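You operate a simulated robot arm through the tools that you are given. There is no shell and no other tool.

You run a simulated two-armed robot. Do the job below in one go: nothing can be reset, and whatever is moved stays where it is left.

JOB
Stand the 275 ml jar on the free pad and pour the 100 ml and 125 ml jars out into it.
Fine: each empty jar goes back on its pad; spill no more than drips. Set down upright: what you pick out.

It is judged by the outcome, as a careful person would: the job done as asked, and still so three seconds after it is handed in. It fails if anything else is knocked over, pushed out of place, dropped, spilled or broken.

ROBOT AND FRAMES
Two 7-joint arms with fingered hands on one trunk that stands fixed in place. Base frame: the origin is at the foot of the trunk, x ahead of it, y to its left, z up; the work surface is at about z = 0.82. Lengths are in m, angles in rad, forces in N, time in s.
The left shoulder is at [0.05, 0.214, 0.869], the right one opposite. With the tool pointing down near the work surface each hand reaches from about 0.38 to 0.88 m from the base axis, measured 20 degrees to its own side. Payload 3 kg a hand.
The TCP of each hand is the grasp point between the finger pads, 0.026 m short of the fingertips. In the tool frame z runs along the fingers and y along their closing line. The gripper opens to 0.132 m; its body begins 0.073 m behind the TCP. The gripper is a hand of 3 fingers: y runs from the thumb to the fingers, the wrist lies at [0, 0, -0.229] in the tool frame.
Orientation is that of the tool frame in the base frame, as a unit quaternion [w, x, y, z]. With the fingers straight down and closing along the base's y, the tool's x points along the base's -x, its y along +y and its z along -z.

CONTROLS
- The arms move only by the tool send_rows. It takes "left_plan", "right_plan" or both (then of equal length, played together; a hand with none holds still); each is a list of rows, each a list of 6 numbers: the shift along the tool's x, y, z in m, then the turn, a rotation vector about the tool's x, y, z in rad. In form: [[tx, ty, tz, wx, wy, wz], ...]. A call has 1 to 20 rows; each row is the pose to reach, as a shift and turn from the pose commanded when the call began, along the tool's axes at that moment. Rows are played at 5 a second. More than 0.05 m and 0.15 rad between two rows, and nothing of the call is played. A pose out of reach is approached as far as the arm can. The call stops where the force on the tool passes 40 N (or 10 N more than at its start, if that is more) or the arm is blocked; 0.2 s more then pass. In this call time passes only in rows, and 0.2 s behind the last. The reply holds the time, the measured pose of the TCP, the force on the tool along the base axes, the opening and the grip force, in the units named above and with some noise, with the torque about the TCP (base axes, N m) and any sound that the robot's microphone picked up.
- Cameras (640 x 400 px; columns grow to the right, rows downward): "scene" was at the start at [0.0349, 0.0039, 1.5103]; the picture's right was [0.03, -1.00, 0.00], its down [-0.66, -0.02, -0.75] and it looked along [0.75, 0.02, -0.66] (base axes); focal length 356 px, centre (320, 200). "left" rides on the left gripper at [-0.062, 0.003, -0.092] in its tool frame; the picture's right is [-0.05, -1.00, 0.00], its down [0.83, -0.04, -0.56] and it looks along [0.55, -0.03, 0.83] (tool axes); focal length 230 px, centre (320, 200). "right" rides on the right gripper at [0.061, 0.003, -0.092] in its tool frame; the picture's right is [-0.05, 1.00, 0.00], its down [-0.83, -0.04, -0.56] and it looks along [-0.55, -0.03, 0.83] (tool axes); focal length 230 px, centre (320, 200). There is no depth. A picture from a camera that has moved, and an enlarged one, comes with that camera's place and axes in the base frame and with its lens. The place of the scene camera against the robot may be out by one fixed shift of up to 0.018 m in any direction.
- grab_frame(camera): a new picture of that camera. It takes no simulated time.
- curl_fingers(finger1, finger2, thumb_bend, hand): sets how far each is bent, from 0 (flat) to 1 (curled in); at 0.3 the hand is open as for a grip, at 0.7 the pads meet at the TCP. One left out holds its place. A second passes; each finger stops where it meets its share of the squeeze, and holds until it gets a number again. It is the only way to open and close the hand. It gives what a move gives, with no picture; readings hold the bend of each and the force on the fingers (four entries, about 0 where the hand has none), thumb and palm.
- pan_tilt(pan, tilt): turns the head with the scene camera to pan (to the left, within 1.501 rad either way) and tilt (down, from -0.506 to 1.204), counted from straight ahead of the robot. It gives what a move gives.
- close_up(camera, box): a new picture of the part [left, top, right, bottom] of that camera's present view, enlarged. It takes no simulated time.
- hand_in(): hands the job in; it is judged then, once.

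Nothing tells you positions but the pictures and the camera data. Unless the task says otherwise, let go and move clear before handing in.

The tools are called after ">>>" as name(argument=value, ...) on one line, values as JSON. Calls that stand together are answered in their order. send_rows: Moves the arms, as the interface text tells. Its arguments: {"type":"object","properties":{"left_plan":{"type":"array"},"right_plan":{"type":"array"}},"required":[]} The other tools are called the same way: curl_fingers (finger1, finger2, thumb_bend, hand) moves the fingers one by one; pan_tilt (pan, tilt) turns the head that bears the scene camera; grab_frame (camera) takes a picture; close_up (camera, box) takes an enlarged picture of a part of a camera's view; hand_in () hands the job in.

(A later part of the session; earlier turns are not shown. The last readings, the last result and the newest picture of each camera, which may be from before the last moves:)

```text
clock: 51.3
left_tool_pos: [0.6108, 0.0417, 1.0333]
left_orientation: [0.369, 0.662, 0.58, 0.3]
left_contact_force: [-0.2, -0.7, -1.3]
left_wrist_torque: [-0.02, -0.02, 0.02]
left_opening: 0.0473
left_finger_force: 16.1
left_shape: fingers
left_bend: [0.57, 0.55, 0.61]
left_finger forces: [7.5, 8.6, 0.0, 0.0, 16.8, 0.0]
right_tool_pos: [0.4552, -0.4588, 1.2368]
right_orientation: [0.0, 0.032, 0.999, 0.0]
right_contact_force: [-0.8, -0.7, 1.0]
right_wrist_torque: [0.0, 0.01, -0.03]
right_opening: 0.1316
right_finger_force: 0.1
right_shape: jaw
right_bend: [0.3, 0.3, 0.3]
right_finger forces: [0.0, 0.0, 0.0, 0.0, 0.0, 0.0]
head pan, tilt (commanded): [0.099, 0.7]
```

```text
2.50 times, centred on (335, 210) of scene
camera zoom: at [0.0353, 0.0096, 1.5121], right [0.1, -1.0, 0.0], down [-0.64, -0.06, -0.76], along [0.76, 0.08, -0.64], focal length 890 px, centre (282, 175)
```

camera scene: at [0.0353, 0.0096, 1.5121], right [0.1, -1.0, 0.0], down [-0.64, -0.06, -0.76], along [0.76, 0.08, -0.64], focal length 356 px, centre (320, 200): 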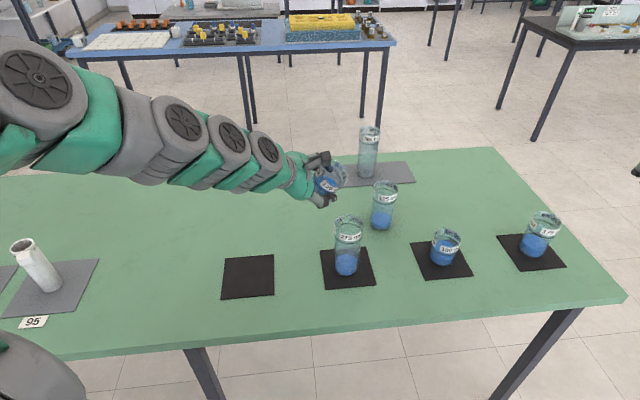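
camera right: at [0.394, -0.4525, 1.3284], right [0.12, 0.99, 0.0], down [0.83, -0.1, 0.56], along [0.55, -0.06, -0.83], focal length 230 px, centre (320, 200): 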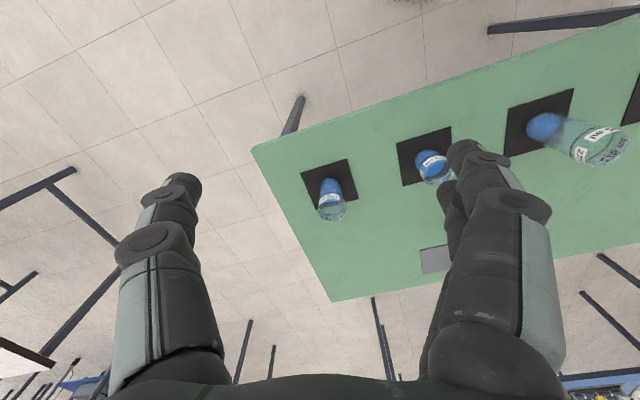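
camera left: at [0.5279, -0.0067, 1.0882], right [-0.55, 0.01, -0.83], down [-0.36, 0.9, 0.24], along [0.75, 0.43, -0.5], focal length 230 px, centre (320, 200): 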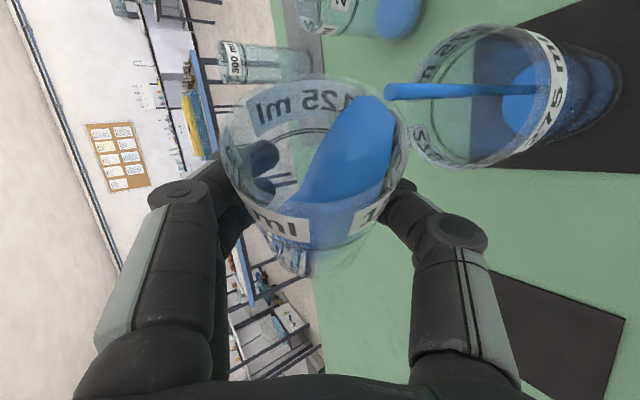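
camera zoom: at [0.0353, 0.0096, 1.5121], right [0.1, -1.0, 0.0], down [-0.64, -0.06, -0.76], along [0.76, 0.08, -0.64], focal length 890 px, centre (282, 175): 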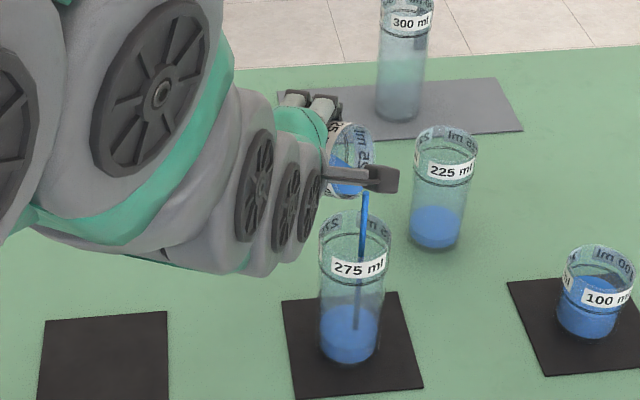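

The stream falls neatly into the receiver. I'll keep tilting slowly to 95°, shifting slightly so the stream stays centred.

>>> send_rows(left_plan=[[-0.0006, 0.0003, -0.0002, -0.016, 0.0218, 0.0343], [-0.0012, 0.0006, -0.0004, -0.0319, 0.0436, 0.0685], [-0.0018, 0.0008, -0.0006, -0.0479, 0.0654, 0.1028], [-0.0024, 0.0011, -0.0008, -0.0639, 0.0873, 0.137], [-0.0029, 0.0014, -0.0009, -0.0798, 0.1091, 0.1713], [-0.0035, 0.0017, -0.0011, -0.0958, 0.1309, 0.2055], [-0.0041, 0.0019, -0.0013, -0.1117, 0.1527, 0.2398], [-0.0047, 0.0022, -0.0015, -0.1277, 0.1745, 0.274], [-0.0047, 0.0022, -0.0015, -0.1277, 0.1745, 0.274]])

>>> grab_frame(camera="left")

>>> close_up(camera="scene", box=[270, 130, 400, 290])

```text
clock: 53.3
left_tool_pos: [0.6117, 0.0381, 1.0347]
left_orientation: [0.314, 0.681, 0.493, 0.441]
left_contact_force: [-1.0, -0.5, -1.3]
left_wrist_torque: [0.0, 0.02, -0.01]
left_opening: 0.0473
left_finger_force: 16.1
left_shape: fingers
left_bend: [0.57, 0.55, 0.61]
left_finger forces: [7.4, 8.4, 0.0, 0.1, 16.4, 0.0]
right_tool_pos: [0.4549, -0.4594, 1.2362]
right_orientation: [0.0, 0.033, 0.999, 0.001]
right_contact_force: [0.1, -0.7, 0.1]
right_wrist_torque: [0.03, 0.0, 0.0]
right_opening: 0.132
right_finger_force: 0.2
right_shape: jaw
right_bend: [0.3, 0.3, 0.3]
right_finger forces: [0.1, 0.0, 0.0, 0.0, 0.1, 0.1]
head pan, tilt (commanded): [0.099, 0.7]
```

```text
taken
camera left: at [0.521, -0.0231, 1.0591], right [-0.4, 0.27, -0.88], down [-0.42, 0.8, 0.43], along [0.82, 0.54, -0.21], focal length 230 px, centre (320, 200)
```

left: 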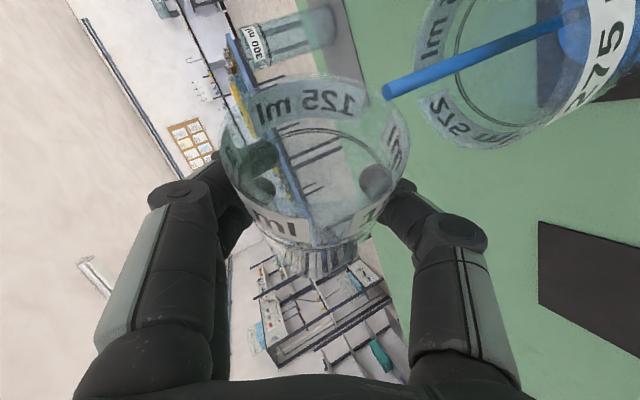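

```text
2.50 times, centred on (335, 210) of scene
camera zoom: at [0.0353, 0.0096, 1.5121], right [0.1, -1.0, 0.0], down [-0.64, -0.06, -0.76], along [0.76, 0.08, -0.64], focal length 890 px, centre (282, 175)
```

zoom: 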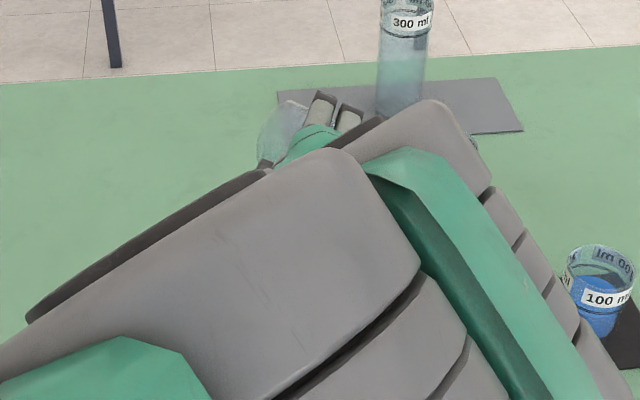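

The 125 ml jar looks empty, with only the last thread running. A bit more tilt and a short hold will drain it fully.

>>> send_rows(left_plan=[[-0.0024, 0.0001, -0.0014, -0.0208, 0.0284, 0.0446], [-0.0048, 0.0003, -0.0028, -0.0416, 0.0568, 0.0891], [-0.0071, 0.0004, -0.0042, -0.0623, 0.0851, 0.1337], [-0.0095, 0.0005, -0.0056, -0.0831, 0.1135, 0.1782], [-0.0095, 0.0005, -0.0056, -0.0831, 0.1135, 0.1782], [-0.0095, 0.0005, -0.0056, -0.0831, 0.1135, 0.1782], [-0.0095, 0.0005, -0.0056, -0.0831, 0.1135, 0.1782], [-0.0095, 0.0005, -0.0056, -0.0831, 0.1135, 0.1782], [-0.0095, 0.0005, -0.0056, -0.0831, 0.1135, 0.1782]])

>>> grab_frame(camera="left")

>>> grab_frame(camera="right")

>>> grab_frame(camera="scene")

```text
clock: 55.3
left_tool_pos: [0.611, 0.0242, 1.0571]
left_orientation: [0.273, 0.683, 0.428, 0.525]
left_contact_force: [-0.1, -0.2, -0.8]
left_wrist_torque: [-0.01, -0.02, 0.01]
left_opening: 0.047
left_finger_force: 16.2
left_shape: fingers
left_bend: [0.57, 0.55, 0.61]
left_finger forces: [7.4, 8.6, 0.0, 0.1, 16.4, 0.0]
left hand out of reach, approached as far as the arm can: row 1, 2, 3, 4, 5, 6, 7, 8, 9
right_tool_pos: [0.455, -0.4595, 1.2361]
right_orientation: [0.0, 0.033, 0.999, 0.0]
right_contact_force: [0.8, 0.2, 1.1]
right_wrist_torque: [0.01, 0.0, 0.0]
right_opening: 0.1321
right_finger_force: 0.0
right_shape: jaw
right_bend: [0.3, 0.3, 0.3]
right_finger forces: [0.1, 0.1, 0.0, 0.0, 0.1, 0.0]
head pan, tilt (commanded): [0.099, 0.7]
```

```text
taken
camera left: at [0.5186, -0.0389, 1.0573], right [-0.3, 0.44, -0.85], down [-0.47, 0.7, 0.53], along [0.83, 0.56, -0.01], focal length 230 px, centre (320, 200)
```

left: 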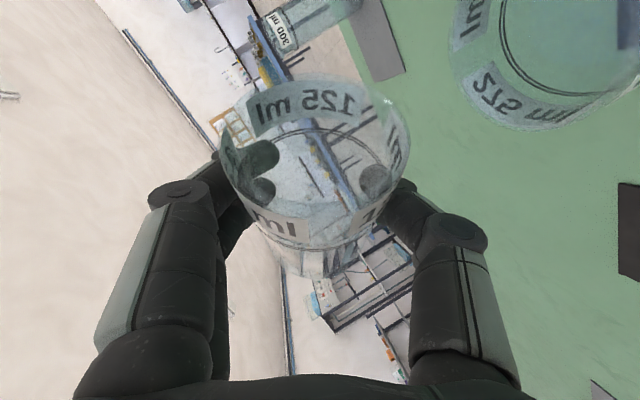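

```text
taken
camera right: at [0.394, -0.4525, 1.3285], right [0.12, 0.99, 0.0], down [0.83, -0.1, 0.56], along [0.55, -0.06, -0.83], focal length 230 px, centre (320, 200)
```

right: 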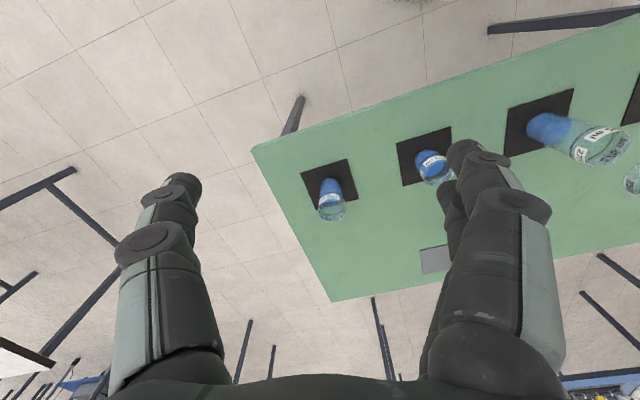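

```text
taken
camera scene: at [0.0353, 0.0096, 1.5121], right [0.1, -1.0, 0.0], down [-0.64, -0.06, -0.76], along [0.76, 0.08, -0.64], focal length 356 px, centre (320, 200)
```

scene: 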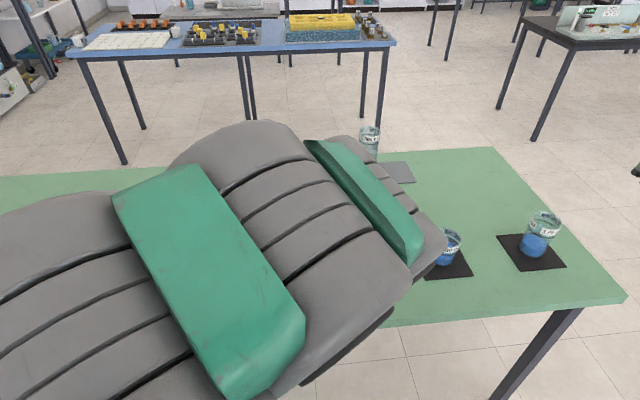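

The jar is now empty and the stream has stopped; the arm only just met its reach limit at the end. I'll tilt the jar back upright along the same path.

>>> send_rows(left_plan=[[0.0026, -0.0004, 0.0016, 0.0423, -0.0578, -0.0908], [0.0053, -0.0007, 0.0033, 0.0847, -0.1156, -0.1815], [0.0079, -0.0011, 0.0049, 0.127, -0.1734, -0.2723], [0.0106, -0.0014, 0.0065, 0.1693, -0.2313, -0.3631], [0.0132, -0.0018, 0.0081, 0.2116, -0.2891, -0.4538], [0.0158, -0.0021, 0.0098, 0.254, -0.3469, -0.5446], [0.0185, -0.0025, 0.0114, 0.2963, -0.4047, -0.6353], [0.0211, -0.0028, 0.013, 0.3386, -0.4625, -0.7261], [0.0211, -0.0028, 0.013, 0.3386, -0.4625, -0.7261]])

>>> grab_frame(camera="left")

>>> grab_frame(camera="scene")

```text
clock: 57.3
left_tool_pos: [0.6255, 0.0443, 1.0606]
left_orientation: [0.413, 0.622, 0.647, 0.152]
left_contact_force: [0.4, 0.1, -0.5]
left_wrist_torque: [-0.05, 0.0, -0.02]
left_opening: 0.047
left_finger_force: 15.8
left_shape: fingers
left_bend: [0.57, 0.55, 0.61]
left_finger forces: [7.4, 8.5, 0.0, 0.0, 15.9, 0.0]
right_tool_pos: [0.4542, -0.4596, 1.2365]
right_orientation: [-0.001, 0.033, 0.999, 0.0]
right_contact_force: [-0.6, -0.5, -0.1]
right_wrist_torque: [-0.03, 0.0, -0.05]
right_opening: 0.132
right_finger_force: 0.1
right_shape: jaw
right_bend: [0.3, 0.3, 0.3]
right_finger forces: [0.0, 0.1, 0.1, 0.0, 0.0, 0.1]
head pan, tilt (commanded): [0.099, 0.7]
```

```text
taken
camera left: at [0.5535, 0.0172, 1.1413], right [-0.69, -0.23, -0.69], down [-0.34, 0.94, 0.02], along [0.65, 0.25, -0.72], focal length 230 px, centre (320, 200)
```

left: 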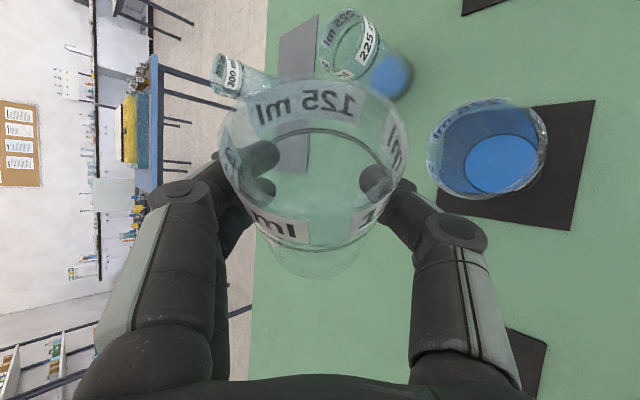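

```text
taken
camera scene: at [0.0353, 0.0097, 1.5121], right [0.1, -1.0, 0.0], down [-0.64, -0.06, -0.76], along [0.76, 0.08, -0.64], focal length 356 px, centre (320, 200)
```

scene: 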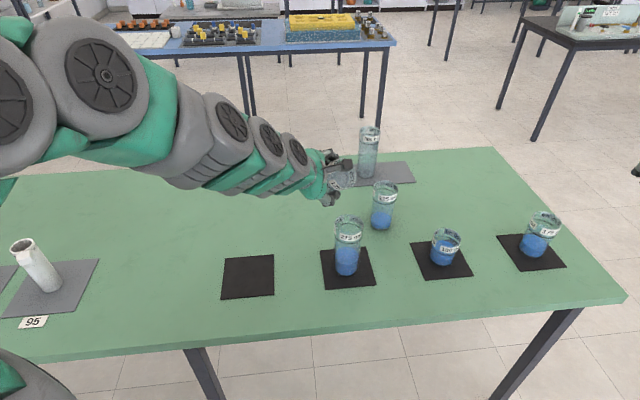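

The jar is empty and the receiver holds more; I see no spill. Returning upright and away from the receiver.

>>> send_rows(left_plan=[[0.0105, 0.0006, -0.0073, 0.0502, -0.0686, -0.1077], [0.0209, 0.0013, -0.0145, 0.1004, -0.1371, -0.2153], [0.0314, 0.0019, -0.0218, 0.1506, -0.2057, -0.323], [0.0418, 0.0026, -0.0291, 0.2008, -0.2743, -0.4306], [0.0523, 0.0032, -0.0364, 0.251, -0.3429, -0.5383], [0.0627, 0.0039, -0.0436, 0.3012, -0.4114, -0.6459], [0.0732, 0.0045, -0.0509, 0.3514, -0.48, -0.7536], [0.0732, 0.0045, -0.0509, 0.3514, -0.48, -0.7536]])

>>> grab_frame(camera="left")

>>> grab_frame(camera="scene")

```text
clock: 59.1
left_tool_pos: [0.5979, 0.1296, 1.0704]
left_orientation: [0.465, 0.421, 0.73, -0.269]
left_contact_force: [-1.0, 0.7, -0.7]
left_wrist_torque: [0.02, 0.01, 0.01]
left_opening: 0.0471
left_finger_force: 16.2
left_shape: fingers
left_bend: [0.57, 0.55, 0.61]
left_finger forces: [7.4, 8.4, 0.1, 0.0, 15.0, 0.0]
right_tool_pos: [0.4552, -0.4597, 1.2351]
right_orientation: [0.0, 0.032, 0.999, 0.0]
right_contact_force: [-0.1, -0.2, -0.2]
right_wrist_torque: [-0.01, -0.07, 0.01]
right_opening: 0.132
right_finger_force: 0.1
right_shape: jaw
right_bend: [0.3, 0.3, 0.3]
right_finger forces: [0.0, 0.1, 0.0, 0.1, 0.1, 0.0]
head pan, tilt (commanded): [0.099, 0.7]
```

```text
taken
camera left: at [0.5727, 0.1805, 1.1654], right [-0.85, -0.52, 0.05], down [-0.46, 0.72, -0.52], along [0.23, -0.46, -0.85], focal length 230 px, centre (320, 200)
```

left: 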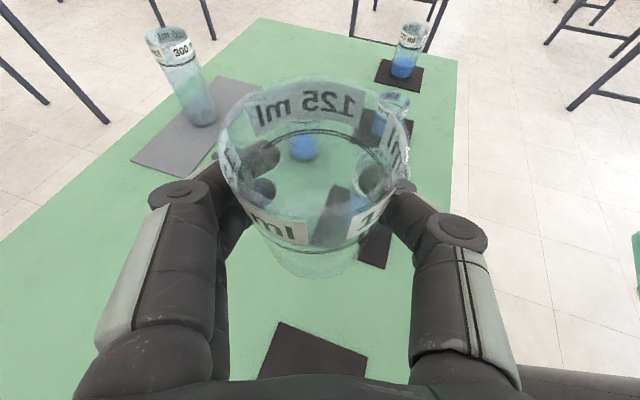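

```text
taken
camera scene: at [0.0353, 0.0096, 1.5121], right [0.1, -1.0, 0.0], down [-0.64, -0.06, -0.76], along [0.76, 0.08, -0.64], focal length 356 px, centre (320, 200)
```

scene: 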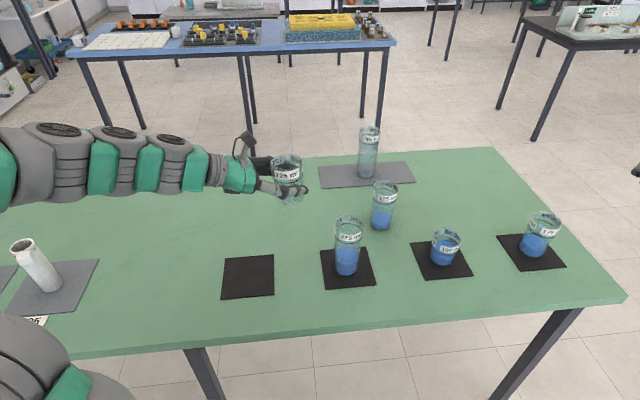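

The empty jar is upright again, in the same orientation as when grasped. Carrying it back above its pad at (0.54, 0.23).

>>> send_rows(left_plan=[[0.0227, 0.0001, -0.0039, 0, 0, 0], [0.0454, 0.0002, -0.0078, 0, 0, 0], [0.0681, 0.0003, -0.0116, 0, 0, 0], [0.0908, 0.0004, -0.0155, 0, 0, 0], [0.1134, 0.0005, -0.0194, 0, 0, 0], [0.1361, 0.0006, -0.0233, 0, 0, 0], [0.1588, 0.0007, -0.0271, 0, 0, 0], [0.1815, 0.0008, -0.031, 0, 0, 0], [0.2042, 0.0009, -0.0349, 0, 0, 0], [0.2042, 0.0009, -0.0349, 0, 0, 0]])

>>> grab_frame(camera="left")

>>> close_up(camera="scene", box=[180, 180, 300, 310])

```text
clock: 61.3
left_tool_pos: [0.5414, 0.2313, 0.8997]
left_orientation: [0.465, 0.421, 0.731, -0.268]
left_contact_force: [-0.9, 0.4, -0.5]
left_wrist_torque: [-0.01, 0.03, 0.03]
left_opening: 0.0468
left_finger_force: 15.6
left_shape: fingers
left_bend: [0.57, 0.55, 0.61]
left_finger forces: [7.4, 8.4, 0.1, 0.0, 14.8, 0.0]
right_tool_pos: [0.454, -0.46, 1.237]
right_orientation: [0.0, 0.032, 0.999, 0.0]
right_contact_force: [-0.2, 0.7, 0.1]
right_wrist_torque: [-0.03, -0.02, -0.01]
right_opening: 0.1319
right_finger_force: 0.0
right_shape: jaw
right_bend: [0.3, 0.3, 0.3]
right_finger forces: [0.1, 0.0, 0.0, 0.0, 0.1, 0.1]
head pan, tilt (commanded): [0.099, 0.7]
```

```text
taken
camera left: at [0.5149, 0.2831, 0.994], right [-0.85, -0.52, 0.05], down [-0.46, 0.72, -0.52], along [0.23, -0.46, -0.85], focal length 230 px, centre (320, 200)
```

left: 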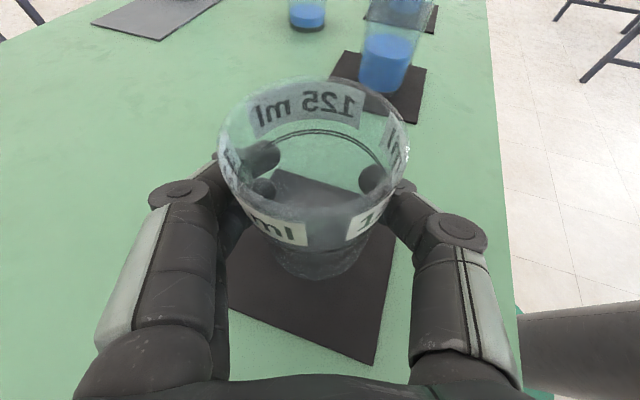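

```text
3.08 times, centred on (240, 245) of scene
camera zoom: at [0.0353, 0.0096, 1.5121], right [0.1, -1.0, 0.0], down [-0.64, -0.06, -0.76], along [0.76, 0.08, -0.64], focal length 1096 px, centre (566, 62)
```

zoom: 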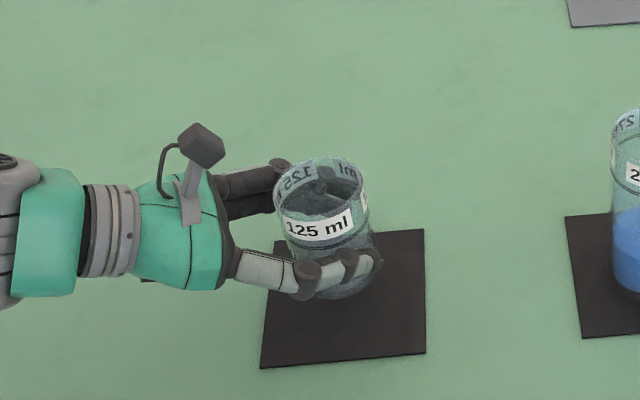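

The jar is directly above its pad. Lowering the last 3 cm gently.

>>> send_rows(left_plan=[[0.0091, 0, 0.0042, 0, 0, 0], [0.0181, 0, 0.0085, 0, 0, 0], [0.0236, 0, 0.011, 0, 0, 0], [0.0263, 0, 0.0123, 0, 0, 0], [0.0263, 0, 0.0123, 0, 0, 0]])

>>> grab_frame(camera="left")

>>> close_up(camera="scene", box=[180, 180, 300, 310])

```text
clock: 62.5
left_tool_pos: [0.5409, 0.2317, 0.87]
left_orientation: [0.466, 0.421, 0.73, -0.268]
left_contact_force: [-0.3, -0.2, -1.0]
left_wrist_torque: [-0.04, -0.04, 0.04]
left_opening: 0.0468
left_finger_force: 15.3
left_shape: fingers
left_bend: [0.57, 0.55, 0.61]
left_finger forces: [7.3, 8.3, 0.1, 0.1, 14.7, 0.1]
right_tool_pos: [0.4548, -0.4581, 1.2372]
right_orientation: [-0.001, 0.032, 0.999, -0.001]
right_contact_force: [-0.6, -0.3, -0.4]
right_wrist_torque: [0.0, -0.03, -0.04]
right_opening: 0.1317
right_finger_force: 0.1
right_shape: jaw
right_bend: [0.3, 0.3, 0.3]
right_finger forces: [0.1, 0.0, 0.0, 0.0, 0.0, 0.0]
head pan, tilt (commanded): [0.099, 0.7]
```

```text
taken
camera left: at [0.515, 0.2825, 0.9651], right [-0.85, -0.52, 0.05], down [-0.46, 0.72, -0.52], along [0.23, -0.46, -0.85], focal length 230 px, centre (320, 200)
```

left: 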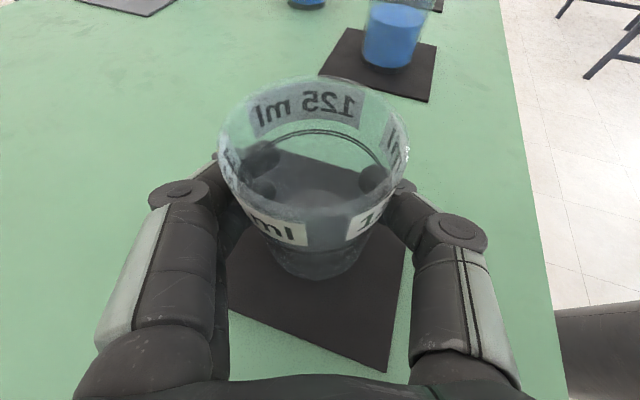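

```text
3.08 times, centred on (240, 245) of scene
camera zoom: at [0.0353, 0.0096, 1.5121], right [0.1, -1.0, 0.0], down [-0.64, -0.06, -0.76], along [0.76, 0.08, -0.64], focal length 1096 px, centre (566, 62)
```

zoom: 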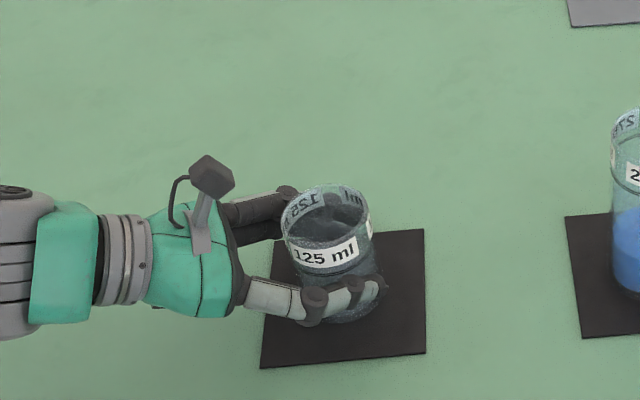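

>>> send_rows(left_plan=[[0.0009, 0, 0.0004, 0, 0, 0], [0.0018, 0, 0.0008, 0, 0, 0], [0.0025, 0, 0.0012, 0, 0, 0], [0.0025, 0, 0.0012, 0, 0, 0]])

```text
clock: 63.5
left_tool_pos: [0.5411, 0.2324, 0.8696]
left_orientation: [0.465, 0.422, 0.73, -0.269]
left_contact_force: [0.4, -1.3, 3.4]
left_wrist_torque: [0.01, -0.09, -0.03]
left_opening: 0.0467
left_finger_force: 16.2
left_shape: fingers
left_bend: [0.57, 0.55, 0.61]
left_finger forces: [7.7, 8.5, 0.0, 0.0, 15.1, 0.0]
right_tool_pos: [0.4548, -0.4607, 1.2369]
right_orientation: [0.0, 0.033, 0.999, 0.0]
right_contact_force: [0.0, 0.9, 0.5]
right_wrist_torque: [0.02, -0.03, -0.01]
right_opening: 0.1316
right_finger_force: 0.1
right_shape: jaw
right_bend: [0.3, 0.3, 0.3]
right_finger forces: [0.1, 0.0, 0.1, 0.0, 0.0, 0.0]
head pan, tilt (commanded): [0.099, 0.7]
```

Contact is felt, so the jar stands on its pad. Releasing in steps.

>>> curl_fingers(hand="left", finger1=0.54, finger2=0.54, thumb_bend=0.56)

>>> grab_frame(camera="left")

>>> close_up(camera="scene", box=[180, 180, 300, 310])

```text
clock: 64.5
left_tool_pos: [0.5411, 0.233, 0.8678]
left_orientation: [0.465, 0.422, 0.73, -0.269]
left_contact_force: [0.4, 0.4, -0.2]
left_wrist_torque: [0.01, -0.02, -0.01]
left_opening: 0.0519
left_finger_force: 0.9
left_shape: fingers
left_bend: [0.54, 0.53, 0.56]
left_finger forces: [0.0, 0.8, 0.0, 0.0, 1.1, 0.0]
right_tool_pos: [0.4552, -0.4587, 1.2366]
right_orientation: [0.001, 0.033, 0.999, 0.0]
right_contact_force: [-0.2, 0.3, 0.1]
right_wrist_torque: [-0.01, 0.02, 0.0]
right_opening: 0.1316
right_finger_force: 0.0
right_shape: jaw
right_bend: [0.3, 0.3, 0.3]
right_finger forces: [0.0, 0.0, 0.0, 0.1, 0.0, 0.0]
head pan, tilt (commanded): [0.099, 0.7]
```

```text
taken
camera left: at [0.515, 0.2833, 0.9633], right [-0.85, -0.52, 0.05], down [-0.46, 0.72, -0.52], along [0.23, -0.46, -0.85], focal length 230 px, centre (320, 200)
```

left: 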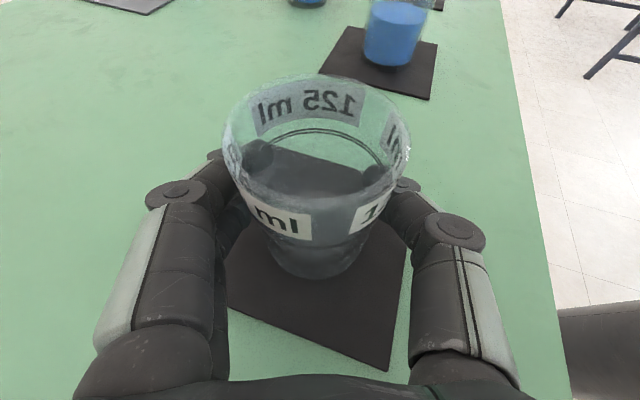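

```text
3.08 times, centred on (240, 245) of scene
camera zoom: at [0.0353, 0.0096, 1.5121], right [0.1, -1.0, 0.0], down [-0.64, -0.06, -0.76], along [0.76, 0.08, -0.64], focal length 1096 px, centre (566, 62)
```

zoom: 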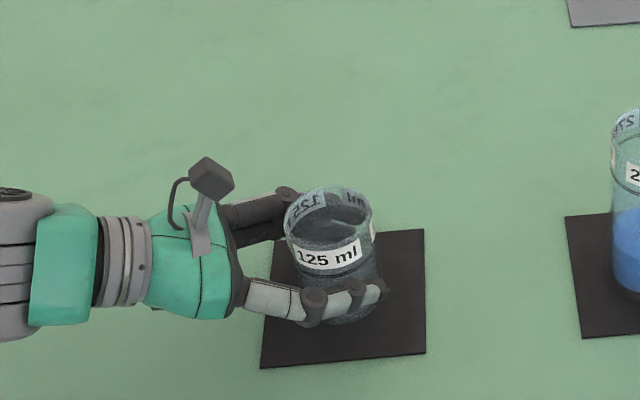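

The jar stands upright on its own. Opening fully.

>>> curl_fingers(hand="left", finger1=0.45, finger2=0.45, thumb_bend=0.45)

>>> curl_fingers(hand="left", finger1=0.3, finger2=0.3, thumb_bend=0.3)

>>> grab_frame(camera="left")

>>> close_up(camera="scene", box=[180, 180, 300, 310])

```text
clock: 65.5
left_tool_pos: [0.5414, 0.2333, 0.8687]
left_orientation: [0.466, 0.422, 0.73, -0.269]
left_contact_force: [0.4, -0.5, 0.6]
left_wrist_torque: [-0.03, 0.01, 0.02]
left_opening: 0.0842
left_finger_force: 0.0
left_shape: fingers
left_bend: [0.45, 0.45, 0.45]
left_finger forces: [0.1, 0.0, 0.0, 0.1, 0.0, 0.0]
right_tool_pos: [0.4546, -0.4594, 1.2373]
right_orientation: [0.0, 0.032, 0.999, 0.0]
right_contact_force: [0.0, 0.7, 0.4]
right_wrist_torque: [-0.02, -0.02, 0.02]
right_opening: 0.1317
right_finger_force: 0.1
right_shape: jaw
right_bend: [0.3, 0.3, 0.3]
right_finger forces: [0.1, 0.0, 0.0, 0.1, 0.1, 0.0]
head pan, tilt (commanded): [0.099, 0.7]
```

```text
clock: 66.5
left_tool_pos: [0.5406, 0.2318, 0.8685]
left_orientation: [0.465, 0.422, 0.73, -0.269]
left_contact_force: [0.2, 0.8, 0.2]
left_wrist_torque: [-0.04, 0.0, -0.01]
left_opening: 0.1341
left_finger_force: 0.0
left_shape: fingers
left_bend: [0.3, 0.3, 0.3]
left_finger forces: [0.0, 0.0, 0.0, 0.0, 0.0, 0.1]
right_tool_pos: [0.455, -0.4591, 1.2363]
right_orientation: [0.001, 0.032, 0.999, 0.0]
right_contact_force: [0.8, 0.5, -0.2]
right_wrist_torque: [0.0, 0.0, -0.01]
right_opening: 0.1319
right_finger_force: 0.1
right_shape: jaw
right_bend: [0.3, 0.3, 0.3]
right_finger forces: [0.1, 0.1, 0.1, 0.0, 0.0, 0.0]
head pan, tilt (commanded): [0.099, 0.7]
```

```text
taken
camera left: at [0.515, 0.2834, 0.9633], right [-0.85, -0.52, 0.05], down [-0.46, 0.72, -0.52], along [0.23, -0.46, -0.85], focal length 230 px, centre (320, 200)
```

left: 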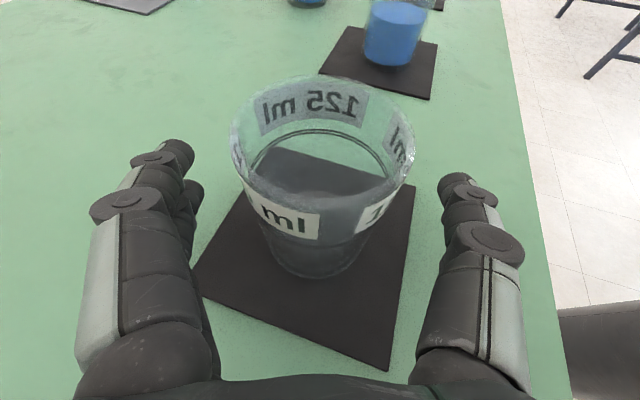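

```text
3.08 times, centred on (240, 245) of scene
camera zoom: at [0.0353, 0.0096, 1.5121], right [0.1, -1.0, 0.0], down [-0.64, -0.06, -0.76], along [0.76, 0.08, -0.64], focal length 1096 px, centre (566, 62)
```

zoom: 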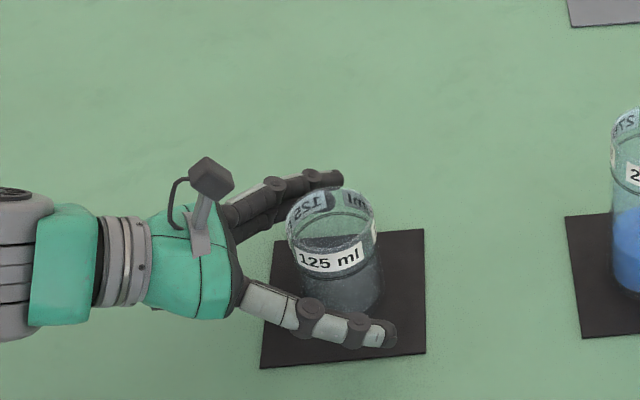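

The 125 ml jar is back on its pad, upright and empty. Raising the left hand straight up and parking it to the left.

>>> send_rows(left_plan=[[-0.0136, 0, -0.0063, 0, 0, 0], [-0.0362, 0, -0.0169, 0, 0, 0], [-0.068, 0, -0.0317, 0, 0, 0], [-0.0997, 0, -0.0465, 0, 0, 0], [-0.1314, 0, -0.0613, 0, 0, 0], [-0.1631, 0, -0.0761, 0, 0, 0], [-0.1948, 0, -0.0909, 0, 0, 0], [-0.2265, 0, -0.1057, 0, 0, 0], [-0.2265, 0, -0.1057, 0, 0, 0]])

>>> grab_frame(camera="left")

>>> grab_frame(camera="scene")

```text
clock: 68.5
left_tool_pos: [0.5402, 0.2317, 1.1204]
left_orientation: [0.465, 0.422, 0.731, -0.268]
left_contact_force: [0.0, -0.2, -0.1]
left_wrist_torque: [0.01, -0.04, -0.01]
left_opening: 0.1341
left_finger_force: 0.1
left_shape: fingers
left_bend: [0.3, 0.3, 0.3]
left_finger forces: [0.1, 0.0, 0.0, 0.0, 0.0, 0.0]
right_tool_pos: [0.4538, -0.4594, 1.2369]
right_orientation: [0.0, 0.032, 0.999, 0.001]
right_contact_force: [0.1, 0.4, -0.1]
right_wrist_torque: [-0.03, 0.02, 0.02]
right_opening: 0.132
right_finger_force: 0.0
right_shape: jaw
right_bend: [0.3, 0.3, 0.3]
right_finger forces: [0.0, 0.0, 0.0, 0.1, 0.0, 0.0]
head pan, tilt (commanded): [0.099, 0.7]
```

```text
taken
camera left: at [0.5146, 0.2824, 1.2154], right [-0.85, -0.52, 0.05], down [-0.46, 0.72, -0.52], along [0.23, -0.46, -0.85], focal length 230 px, centre (320, 200)
```

left: 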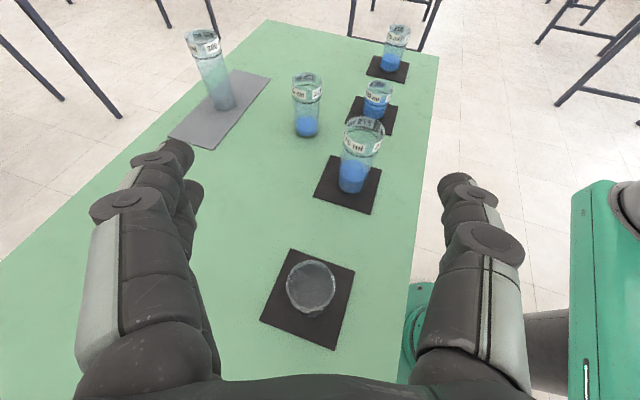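

```text
taken
camera scene: at [0.0353, 0.0096, 1.5121], right [0.1, -1.0, 0.0], down [-0.64, -0.06, -0.76], along [0.76, 0.08, -0.64], focal length 356 px, centre (320, 200)
```

scene: 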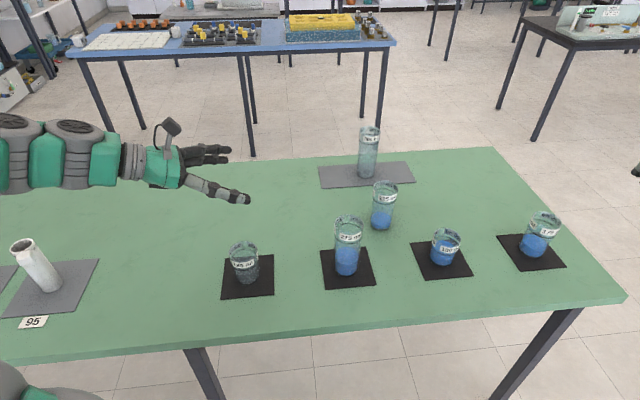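

The left camera confirms the empty 125 ml jar sits well on its pad. I'll retract the left hand further and start turning the right hand into the mirrored side-grasp orientation, high in the air.

>>> send_rows(left_plan=[[0.0073, 0.0008, -0.0275, 0, 0, 0], [0.0146, 0.0016, -0.055, 0, 0, 0], [0.022, 0.0024, -0.0826, 0, 0, 0], [0.0293, 0.0031, -0.1101, 0, 0, 0], [0.0366, 0.0039, -0.1376, 0, 0, 0], [0.0439, 0.0047, -0.1651, 0, 0, 0]])

>>> send_rows(right_plan=[[-0.0097, 0.0099, 0.0076, 0, 0, 0.145], [-0.0195, 0.0199, 0.0153, 0, 0, 0.29], [-0.0292, 0.0298, 0.0229, 0, 0, 0.435], [-0.039, 0.0397, 0.0306, 0, 0, 0.58], [-0.0487, 0.0496, 0.0382, 0, 0, 0.725], [-0.0585, 0.0596, 0.0459, 0, 0, 0.87], [-0.0682, 0.0695, 0.0535, 0, 0, 1.015], [-0.0779, 0.0794, 0.0611, 0, 0, 1.16], [-0.0877, 0.0894, 0.0688, 0, 0, 1.305], [-0.0974, 0.0993, 0.0764, 0, 0, 1.45], [-0.1072, 0.1092, 0.0841, 0, 0, 1.595], [-0.1169, 0.1191, 0.0917, 0, 0, 1.74], [-0.1266, 0.1291, 0.0994, 0, 0, 1.885], [-0.1364, 0.139, 0.107, 0, 0, 2.03], [-0.1364, 0.139, 0.107, 0, 0, 2.03]])

>>> grab_frame(camera="scene")

>>> grab_frame(camera="right")

```text
clock: 69.9
left_tool_pos: [0.4602, 0.3801, 1.1478]
left_orientation: [0.466, 0.422, 0.73, -0.269]
left_contact_force: [1.1, -0.8, -0.2]
left_wrist_torque: [0.0, -0.02, 0.02]
left_opening: 0.1345
left_finger_force: 0.1
left_shape: fingers
left_bend: [0.3, 0.3, 0.3]
left_finger forces: [0.0, 0.1, 0.0, 0.1, 0.1, 0.1]
right_tool_pos: [0.4546, -0.4584, 1.2362]
right_orientation: [0.0, 0.033, 0.999, 0.0]
right_contact_force: [-0.2, -0.1, -0.4]
right_wrist_torque: [-0.01, 0.01, 0.02]
right_opening: 0.132
right_finger_force: 0.1
right_shape: jaw
right_bend: [0.3, 0.3, 0.3]
right_finger forces: [0.1, 0.0, 0.0, 0.1, 0.1, 0.1]
head pan, tilt (commanded): [0.099, 0.7]
```

```text
clock: 73.1
left_tool_pos: [0.4604, 0.3801, 1.1484]
left_orientation: [0.466, 0.421, 0.731, -0.268]
left_contact_force: [-0.1, 0.1, 0.2]
left_wrist_torque: [0.01, 0.02, 0.0]
left_opening: 0.1341
left_finger_force: 0.1
left_shape: fingers
left_bend: [0.3, 0.3, 0.3]
left_finger forces: [0.0, 0.0, 0.0, 0.0, 0.0, 0.1]
right_tool_pos: [0.5984, -0.3295, 1.1287]
right_orientation: [0.0, 0.867, 0.499, 0.0]
right_contact_force: [-0.4, 0.7, 0.3]
right_wrist_torque: [0.0, -0.01, -0.03]
right_opening: 0.1321
right_finger_force: 0.0
right_shape: jaw
right_bend: [0.3, 0.3, 0.3]
right_finger forces: [0.0, 0.0, 0.0, 0.0, 0.0, 0.0]
head pan, tilt (commanded): [0.099, 0.7]
```

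```text
taken
camera scene: at [0.0353, 0.0096, 1.5121], right [0.1, -1.0, 0.0], down [-0.64, -0.06, -0.76], along [0.76, 0.08, -0.64], focal length 356 px, centre (320, 200)
```

scene: 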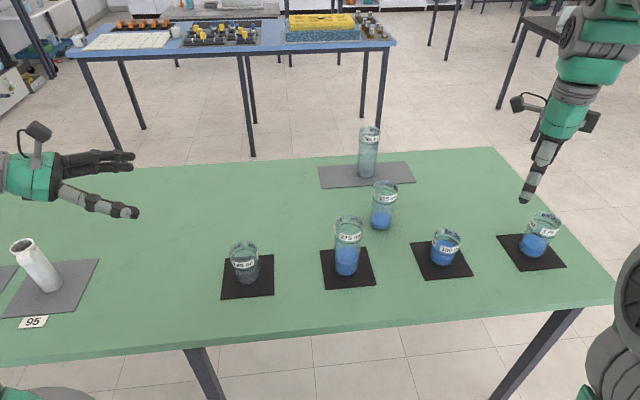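

```text
taken
camera right: at [0.6336, -0.2795, 1.2203], right [0.84, -0.55, 0.0], down [-0.45, -0.7, 0.56], along [-0.3, -0.47, -0.83], focal length 230 px, centre (320, 200)
```

right: 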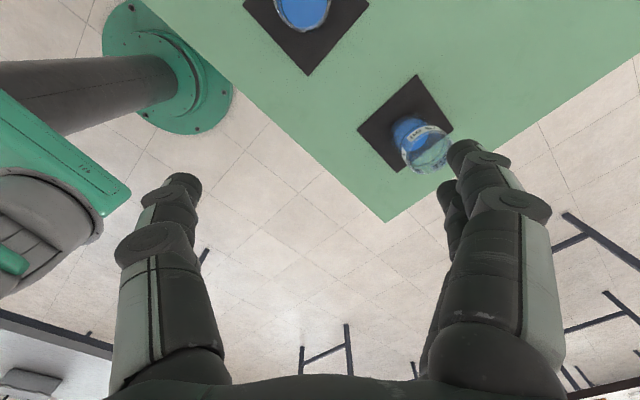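

The flip worked. Now pitching the right hand up to the 25° side-grasp pose.

>>> send_rows(right_plan=[[0, 0, 0, 0, 0.1418, 0], [0, 0, 0, 0, 0.2836, 0], [0, 0, 0, 0, 0.4254, 0], [0, 0, 0, 0, 0.5672, 0], [0, 0, 0, 0, 0.709, 0], [0, 0, 0, 0, 0.8508, 0], [0, 0, 0, 0, 0.9926, 0], [0, 0, 0, 0, 1.1345, 0], [0, 0, 0, 0, 1.1345, 0]])

>>> grab_frame(camera="scene")

>>> grab_frame(camera="right")

```text
clock: 75.1
left_tool_pos: [0.4592, 0.3795, 1.1475]
left_orientation: [0.465, 0.422, 0.731, -0.268]
left_contact_force: [-0.1, 0.2, -0.2]
left_wrist_torque: [-0.02, -0.01, -0.02]
left_opening: 0.1342
left_finger_force: 0.1
left_shape: fingers
left_bend: [0.3, 0.3, 0.3]
left_finger forces: [0.1, 0.1, 0.1, 0.0, 0.0, 0.0]
right_tool_pos: [0.5993, -0.3296, 1.1283]
right_orientation: [-0.269, 0.73, 0.421, 0.466]
right_contact_force: [-0.4, 0.1, 0.8]
right_wrist_torque: [-0.01, 0.0, 0.04]
right_opening: 0.1319
right_finger_force: 0.1
right_shape: jaw
right_bend: [0.3, 0.3, 0.3]
right_finger forces: [0.1, 0.0, 0.0, 0.0, 0.0, 0.1]
head pan, tilt (commanded): [0.099, 0.7]
```

```text
taken
camera scene: at [0.0353, 0.0096, 1.5121], right [0.1, -1.0, 0.0], down [-0.64, -0.06, -0.76], along [0.76, 0.08, -0.64], focal length 356 px, centre (320, 200)
```

scene: 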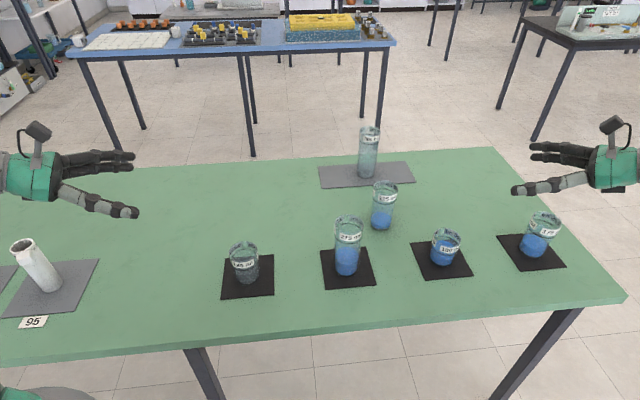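

```text
taken
camera right: at [0.5732, -0.381, 1.2232], right [0.85, -0.52, -0.05], down [-0.46, -0.72, -0.52], along [0.23, 0.47, -0.85], focal length 230 px, centre (320, 200)
```

right: 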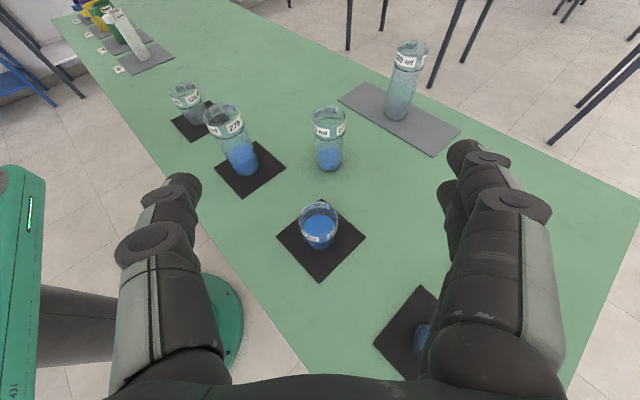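

The right hand mirrors the left's pose. Zooming on the 100 ml jar to locate it.

>>> close_up(camera="right", box=[260, 180, 380, 300])

>>> close_up(camera="scene", box=[300, 190, 480, 300])

>>> close_up(camera="right", box=[150, 70, 310, 210])

```text
3.33 times, centred on (320, 240) of right
camera zoom: at [0.5732, -0.381, 1.2232], right [0.85, -0.52, -0.05], down [-0.46, -0.72, -0.52], along [0.23, 0.47, -0.85], focal length 767 px, centre (320, 67)
```

zoom: 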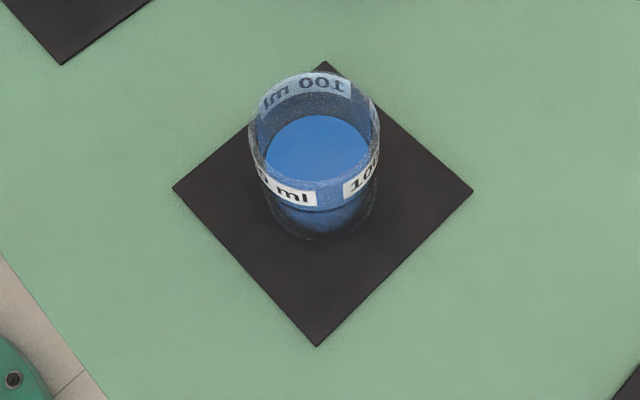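

```text
3.56 times, centred on (390, 245) of scene
camera zoom: at [0.0353, 0.0096, 1.5121], right [0.1, -1.0, 0.0], down [-0.64, -0.06, -0.76], along [0.76, 0.08, -0.64], focal length 1266 px, centre (71, 40)
```

zoom: 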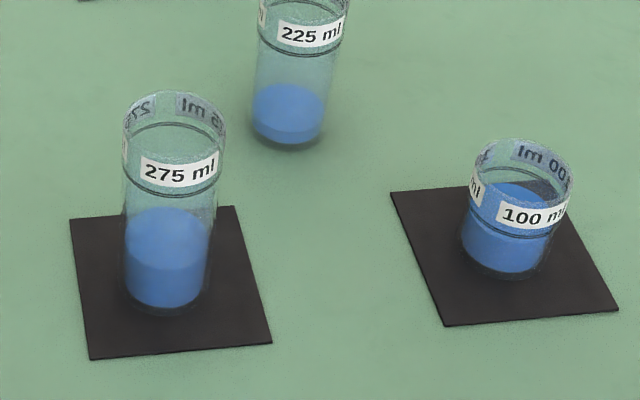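

```text
2.86 times, centred on (230, 140) of right
camera zoom: at [0.5732, -0.381, 1.2232], right [0.85, -0.52, -0.05], down [-0.46, -0.72, -0.52], along [0.23, 0.47, -0.85], focal length 657 px, centre (577, 371)
```

zoom: 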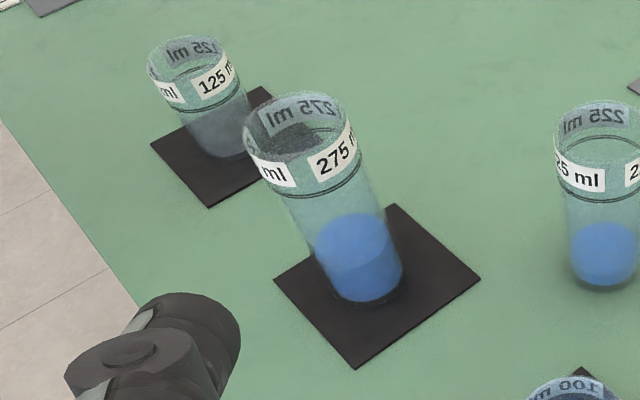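

The 100 ml jar's axis is at about (0.642, -0.233), rim near z = 0.895. Moving the right hand above it.

>>> send_rows(right_plan=[[-0.0121, -0.0019, 0.025, 0, 0, 0], [-0.0242, -0.0038, 0.0499, 0, 0, 0], [-0.0363, -0.0058, 0.0749, 0, 0, 0], [-0.0483, -0.0077, 0.0999, 0, 0, 0], [-0.0604, -0.0096, 0.1248, 0, 0, 0], [-0.0725, -0.0115, 0.1498, 0, 0, 0], [-0.0725, -0.0115, 0.1498, 0, 0, 0]])

>>> grab_frame(camera="right")

>>> pan_tilt(pan=-0.35, tilt=0.7)

>>> grab_frame(camera="scene")

```text
clock: 76.7
left_tool_pos: [0.4615, 0.381, 1.1477]
left_orientation: [0.465, 0.422, 0.731, -0.268]
left_contact_force: [0.1, -0.9, -0.3]
left_wrist_torque: [0.04, 0.03, -0.01]
left_opening: 0.1344
left_finger_force: 0.0
left_shape: fingers
left_bend: [0.3, 0.3, 0.3]
left_finger forces: [0.1, 0.0, 0.0, 0.0, 0.0, 0.0]
right_tool_pos: [0.6415, -0.2333, 0.999]
right_orientation: [-0.268, 0.73, 0.421, 0.466]
right_contact_force: [0.3, 0.9, -0.5]
right_wrist_torque: [0.02, 0.0, -0.02]
right_opening: 0.132
right_finger_force: 0.1
right_shape: jaw
right_bend: [0.3, 0.3, 0.3]
right_finger forces: [0.0, 0.1, 0.0, 0.0, 0.0, 0.0]
head pan, tilt (commanded): [0.099, 0.7]
```

```text
taken
camera right: at [0.6148, -0.2846, 1.093], right [0.85, -0.52, -0.05], down [-0.46, -0.72, -0.52], along [0.24, 0.46, -0.85], focal length 230 px, centre (320, 200)
```

right: 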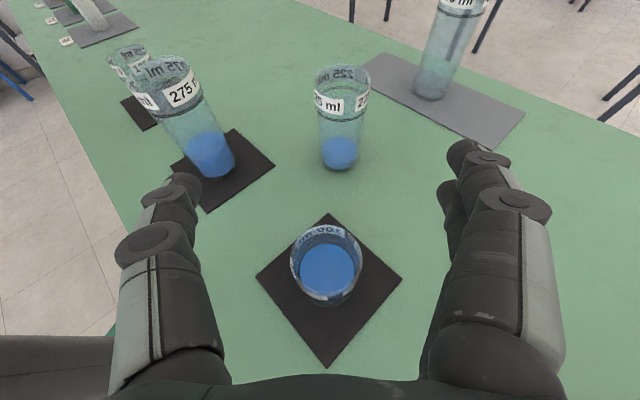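

```text
clock: 77.6
left_tool_pos: [0.4593, 0.3789, 1.1479]
left_orientation: [0.464, 0.423, 0.73, -0.269]
left_contact_force: [0.3, 0.4, 0.5]
left_wrist_torque: [0.02, 0.03, 0.0]
left_opening: 0.1342
left_finger_force: 0.1
left_shape: fingers
left_bend: [0.3, 0.3, 0.3]
left_finger forces: [0.1, 0.0, 0.1, 0.0, 0.1, 0.0]
right_tool_pos: [0.6406, -0.233, 0.9987]
right_orientation: [-0.269, 0.73, 0.422, 0.465]
right_contact_force: [-0.3, 0.0, -1.0]
right_wrist_torque: [0.0, 0.0, 0.04]
right_opening: 0.1318
right_finger_force: 0.1
right_shape: jaw
right_bend: [0.3, 0.3, 0.3]
right_finger forces: [0.0, 0.1, 0.1, 0.1, 0.0, 0.0]
head pan, tilt (commanded): [-0.351, 0.7]
```

```text
taken
camera scene: at [0.0306, -0.0279, 1.5121], right [-0.34, -0.94, 0.0], down [-0.61, 0.22, -0.76], along [0.72, -0.26, -0.64], focal length 356 px, centre (320, 200)
```

scene: 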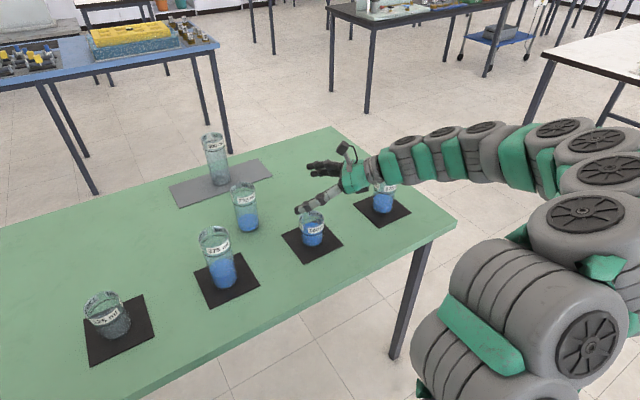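

>>> close_up(camera="right", box=[240, 200, 420, 380])

```text
2.22 times, centred on (330, 290) of right
camera zoom: at [0.6146, -0.2845, 1.0931], right [0.85, -0.52, -0.05], down [-0.46, -0.72, -0.52], along [0.23, 0.46, -0.85], focal length 511 px, centre (298, 0)
```

zoom: 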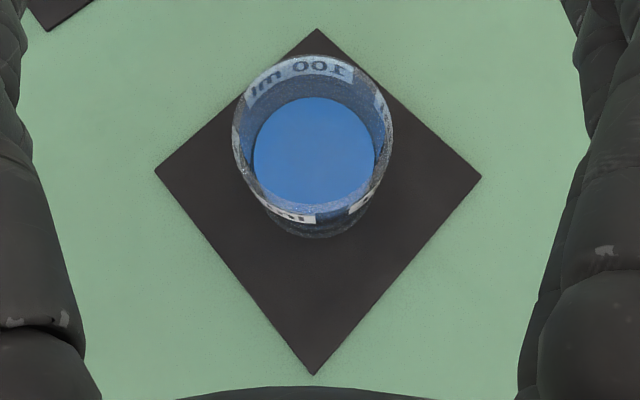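

The jar is centred between the fingers to within about a millimetre. Descending around it.

>>> send_rows(right_plan=[[-0.0179, 0.0003, 0.0085, 0, 0, 0], [-0.0358, 0.0006, 0.017, 0, 0, 0], [-0.0536, 0.0008, 0.0254, 0, 0, 0], [-0.0715, 0.001, 0.0339, 0, 0, 0], [-0.0894, 0.001, 0.0424, 0, 0, 0], [-0.0894, 0.001, 0.0424, 0, 0, 0]])

>>> grab_frame(camera="right")

>>> grab_frame(camera="scene")

```text
clock: 79.0
left_tool_pos: [0.4588, 0.38, 1.1475]
left_orientation: [0.465, 0.422, 0.73, -0.27]
left_contact_force: [0.4, 0.0, -0.2]
left_wrist_torque: [-0.03, -0.03, 0.02]
left_opening: 0.1342
left_finger_force: 0.1
left_shape: fingers
left_bend: [0.3, 0.3, 0.3]
left_finger forces: [0.1, 0.1, 0.1, 0.1, 0.0, 0.0]
right_tool_pos: [0.6421, -0.2331, 0.9017]
right_orientation: [-0.268, 0.73, 0.422, 0.465]
right_contact_force: [0.2, 0.2, 0.0]
right_wrist_torque: [-0.01, 0.0, 0.02]
right_opening: 0.1319
right_finger_force: 0.0
right_shape: jaw
right_bend: [0.3, 0.3, 0.3]
right_finger forces: [0.0, 0.0, 0.0, 0.1, 0.0, 0.0]
head pan, tilt (commanded): [-0.351, 0.7]
```

```text
taken
camera right: at [0.6169, -0.2847, 0.996], right [0.85, -0.52, -0.05], down [-0.46, -0.72, -0.52], along [0.24, 0.46, -0.85], focal length 230 px, centre (320, 200)
```

right: 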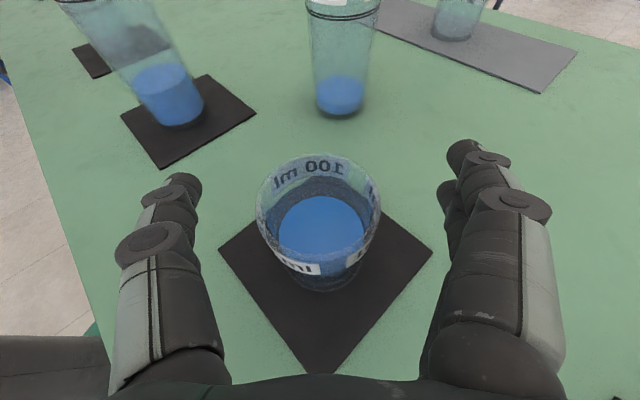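

```text
taken
camera scene: at [0.0306, -0.028, 1.5121], right [-0.34, -0.94, 0.0], down [-0.6, 0.22, -0.76], along [0.72, -0.26, -0.64], focal length 356 px, centre (320, 200)
```

scene: 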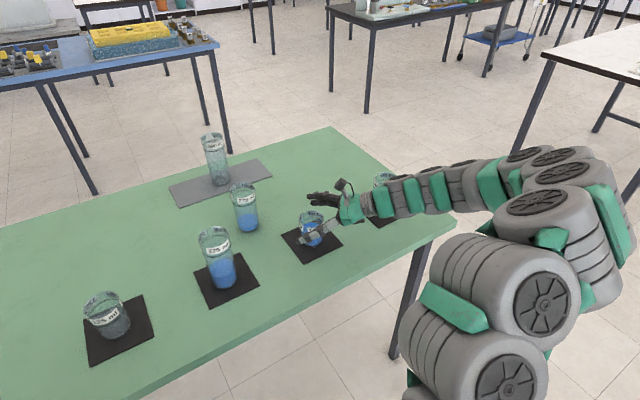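

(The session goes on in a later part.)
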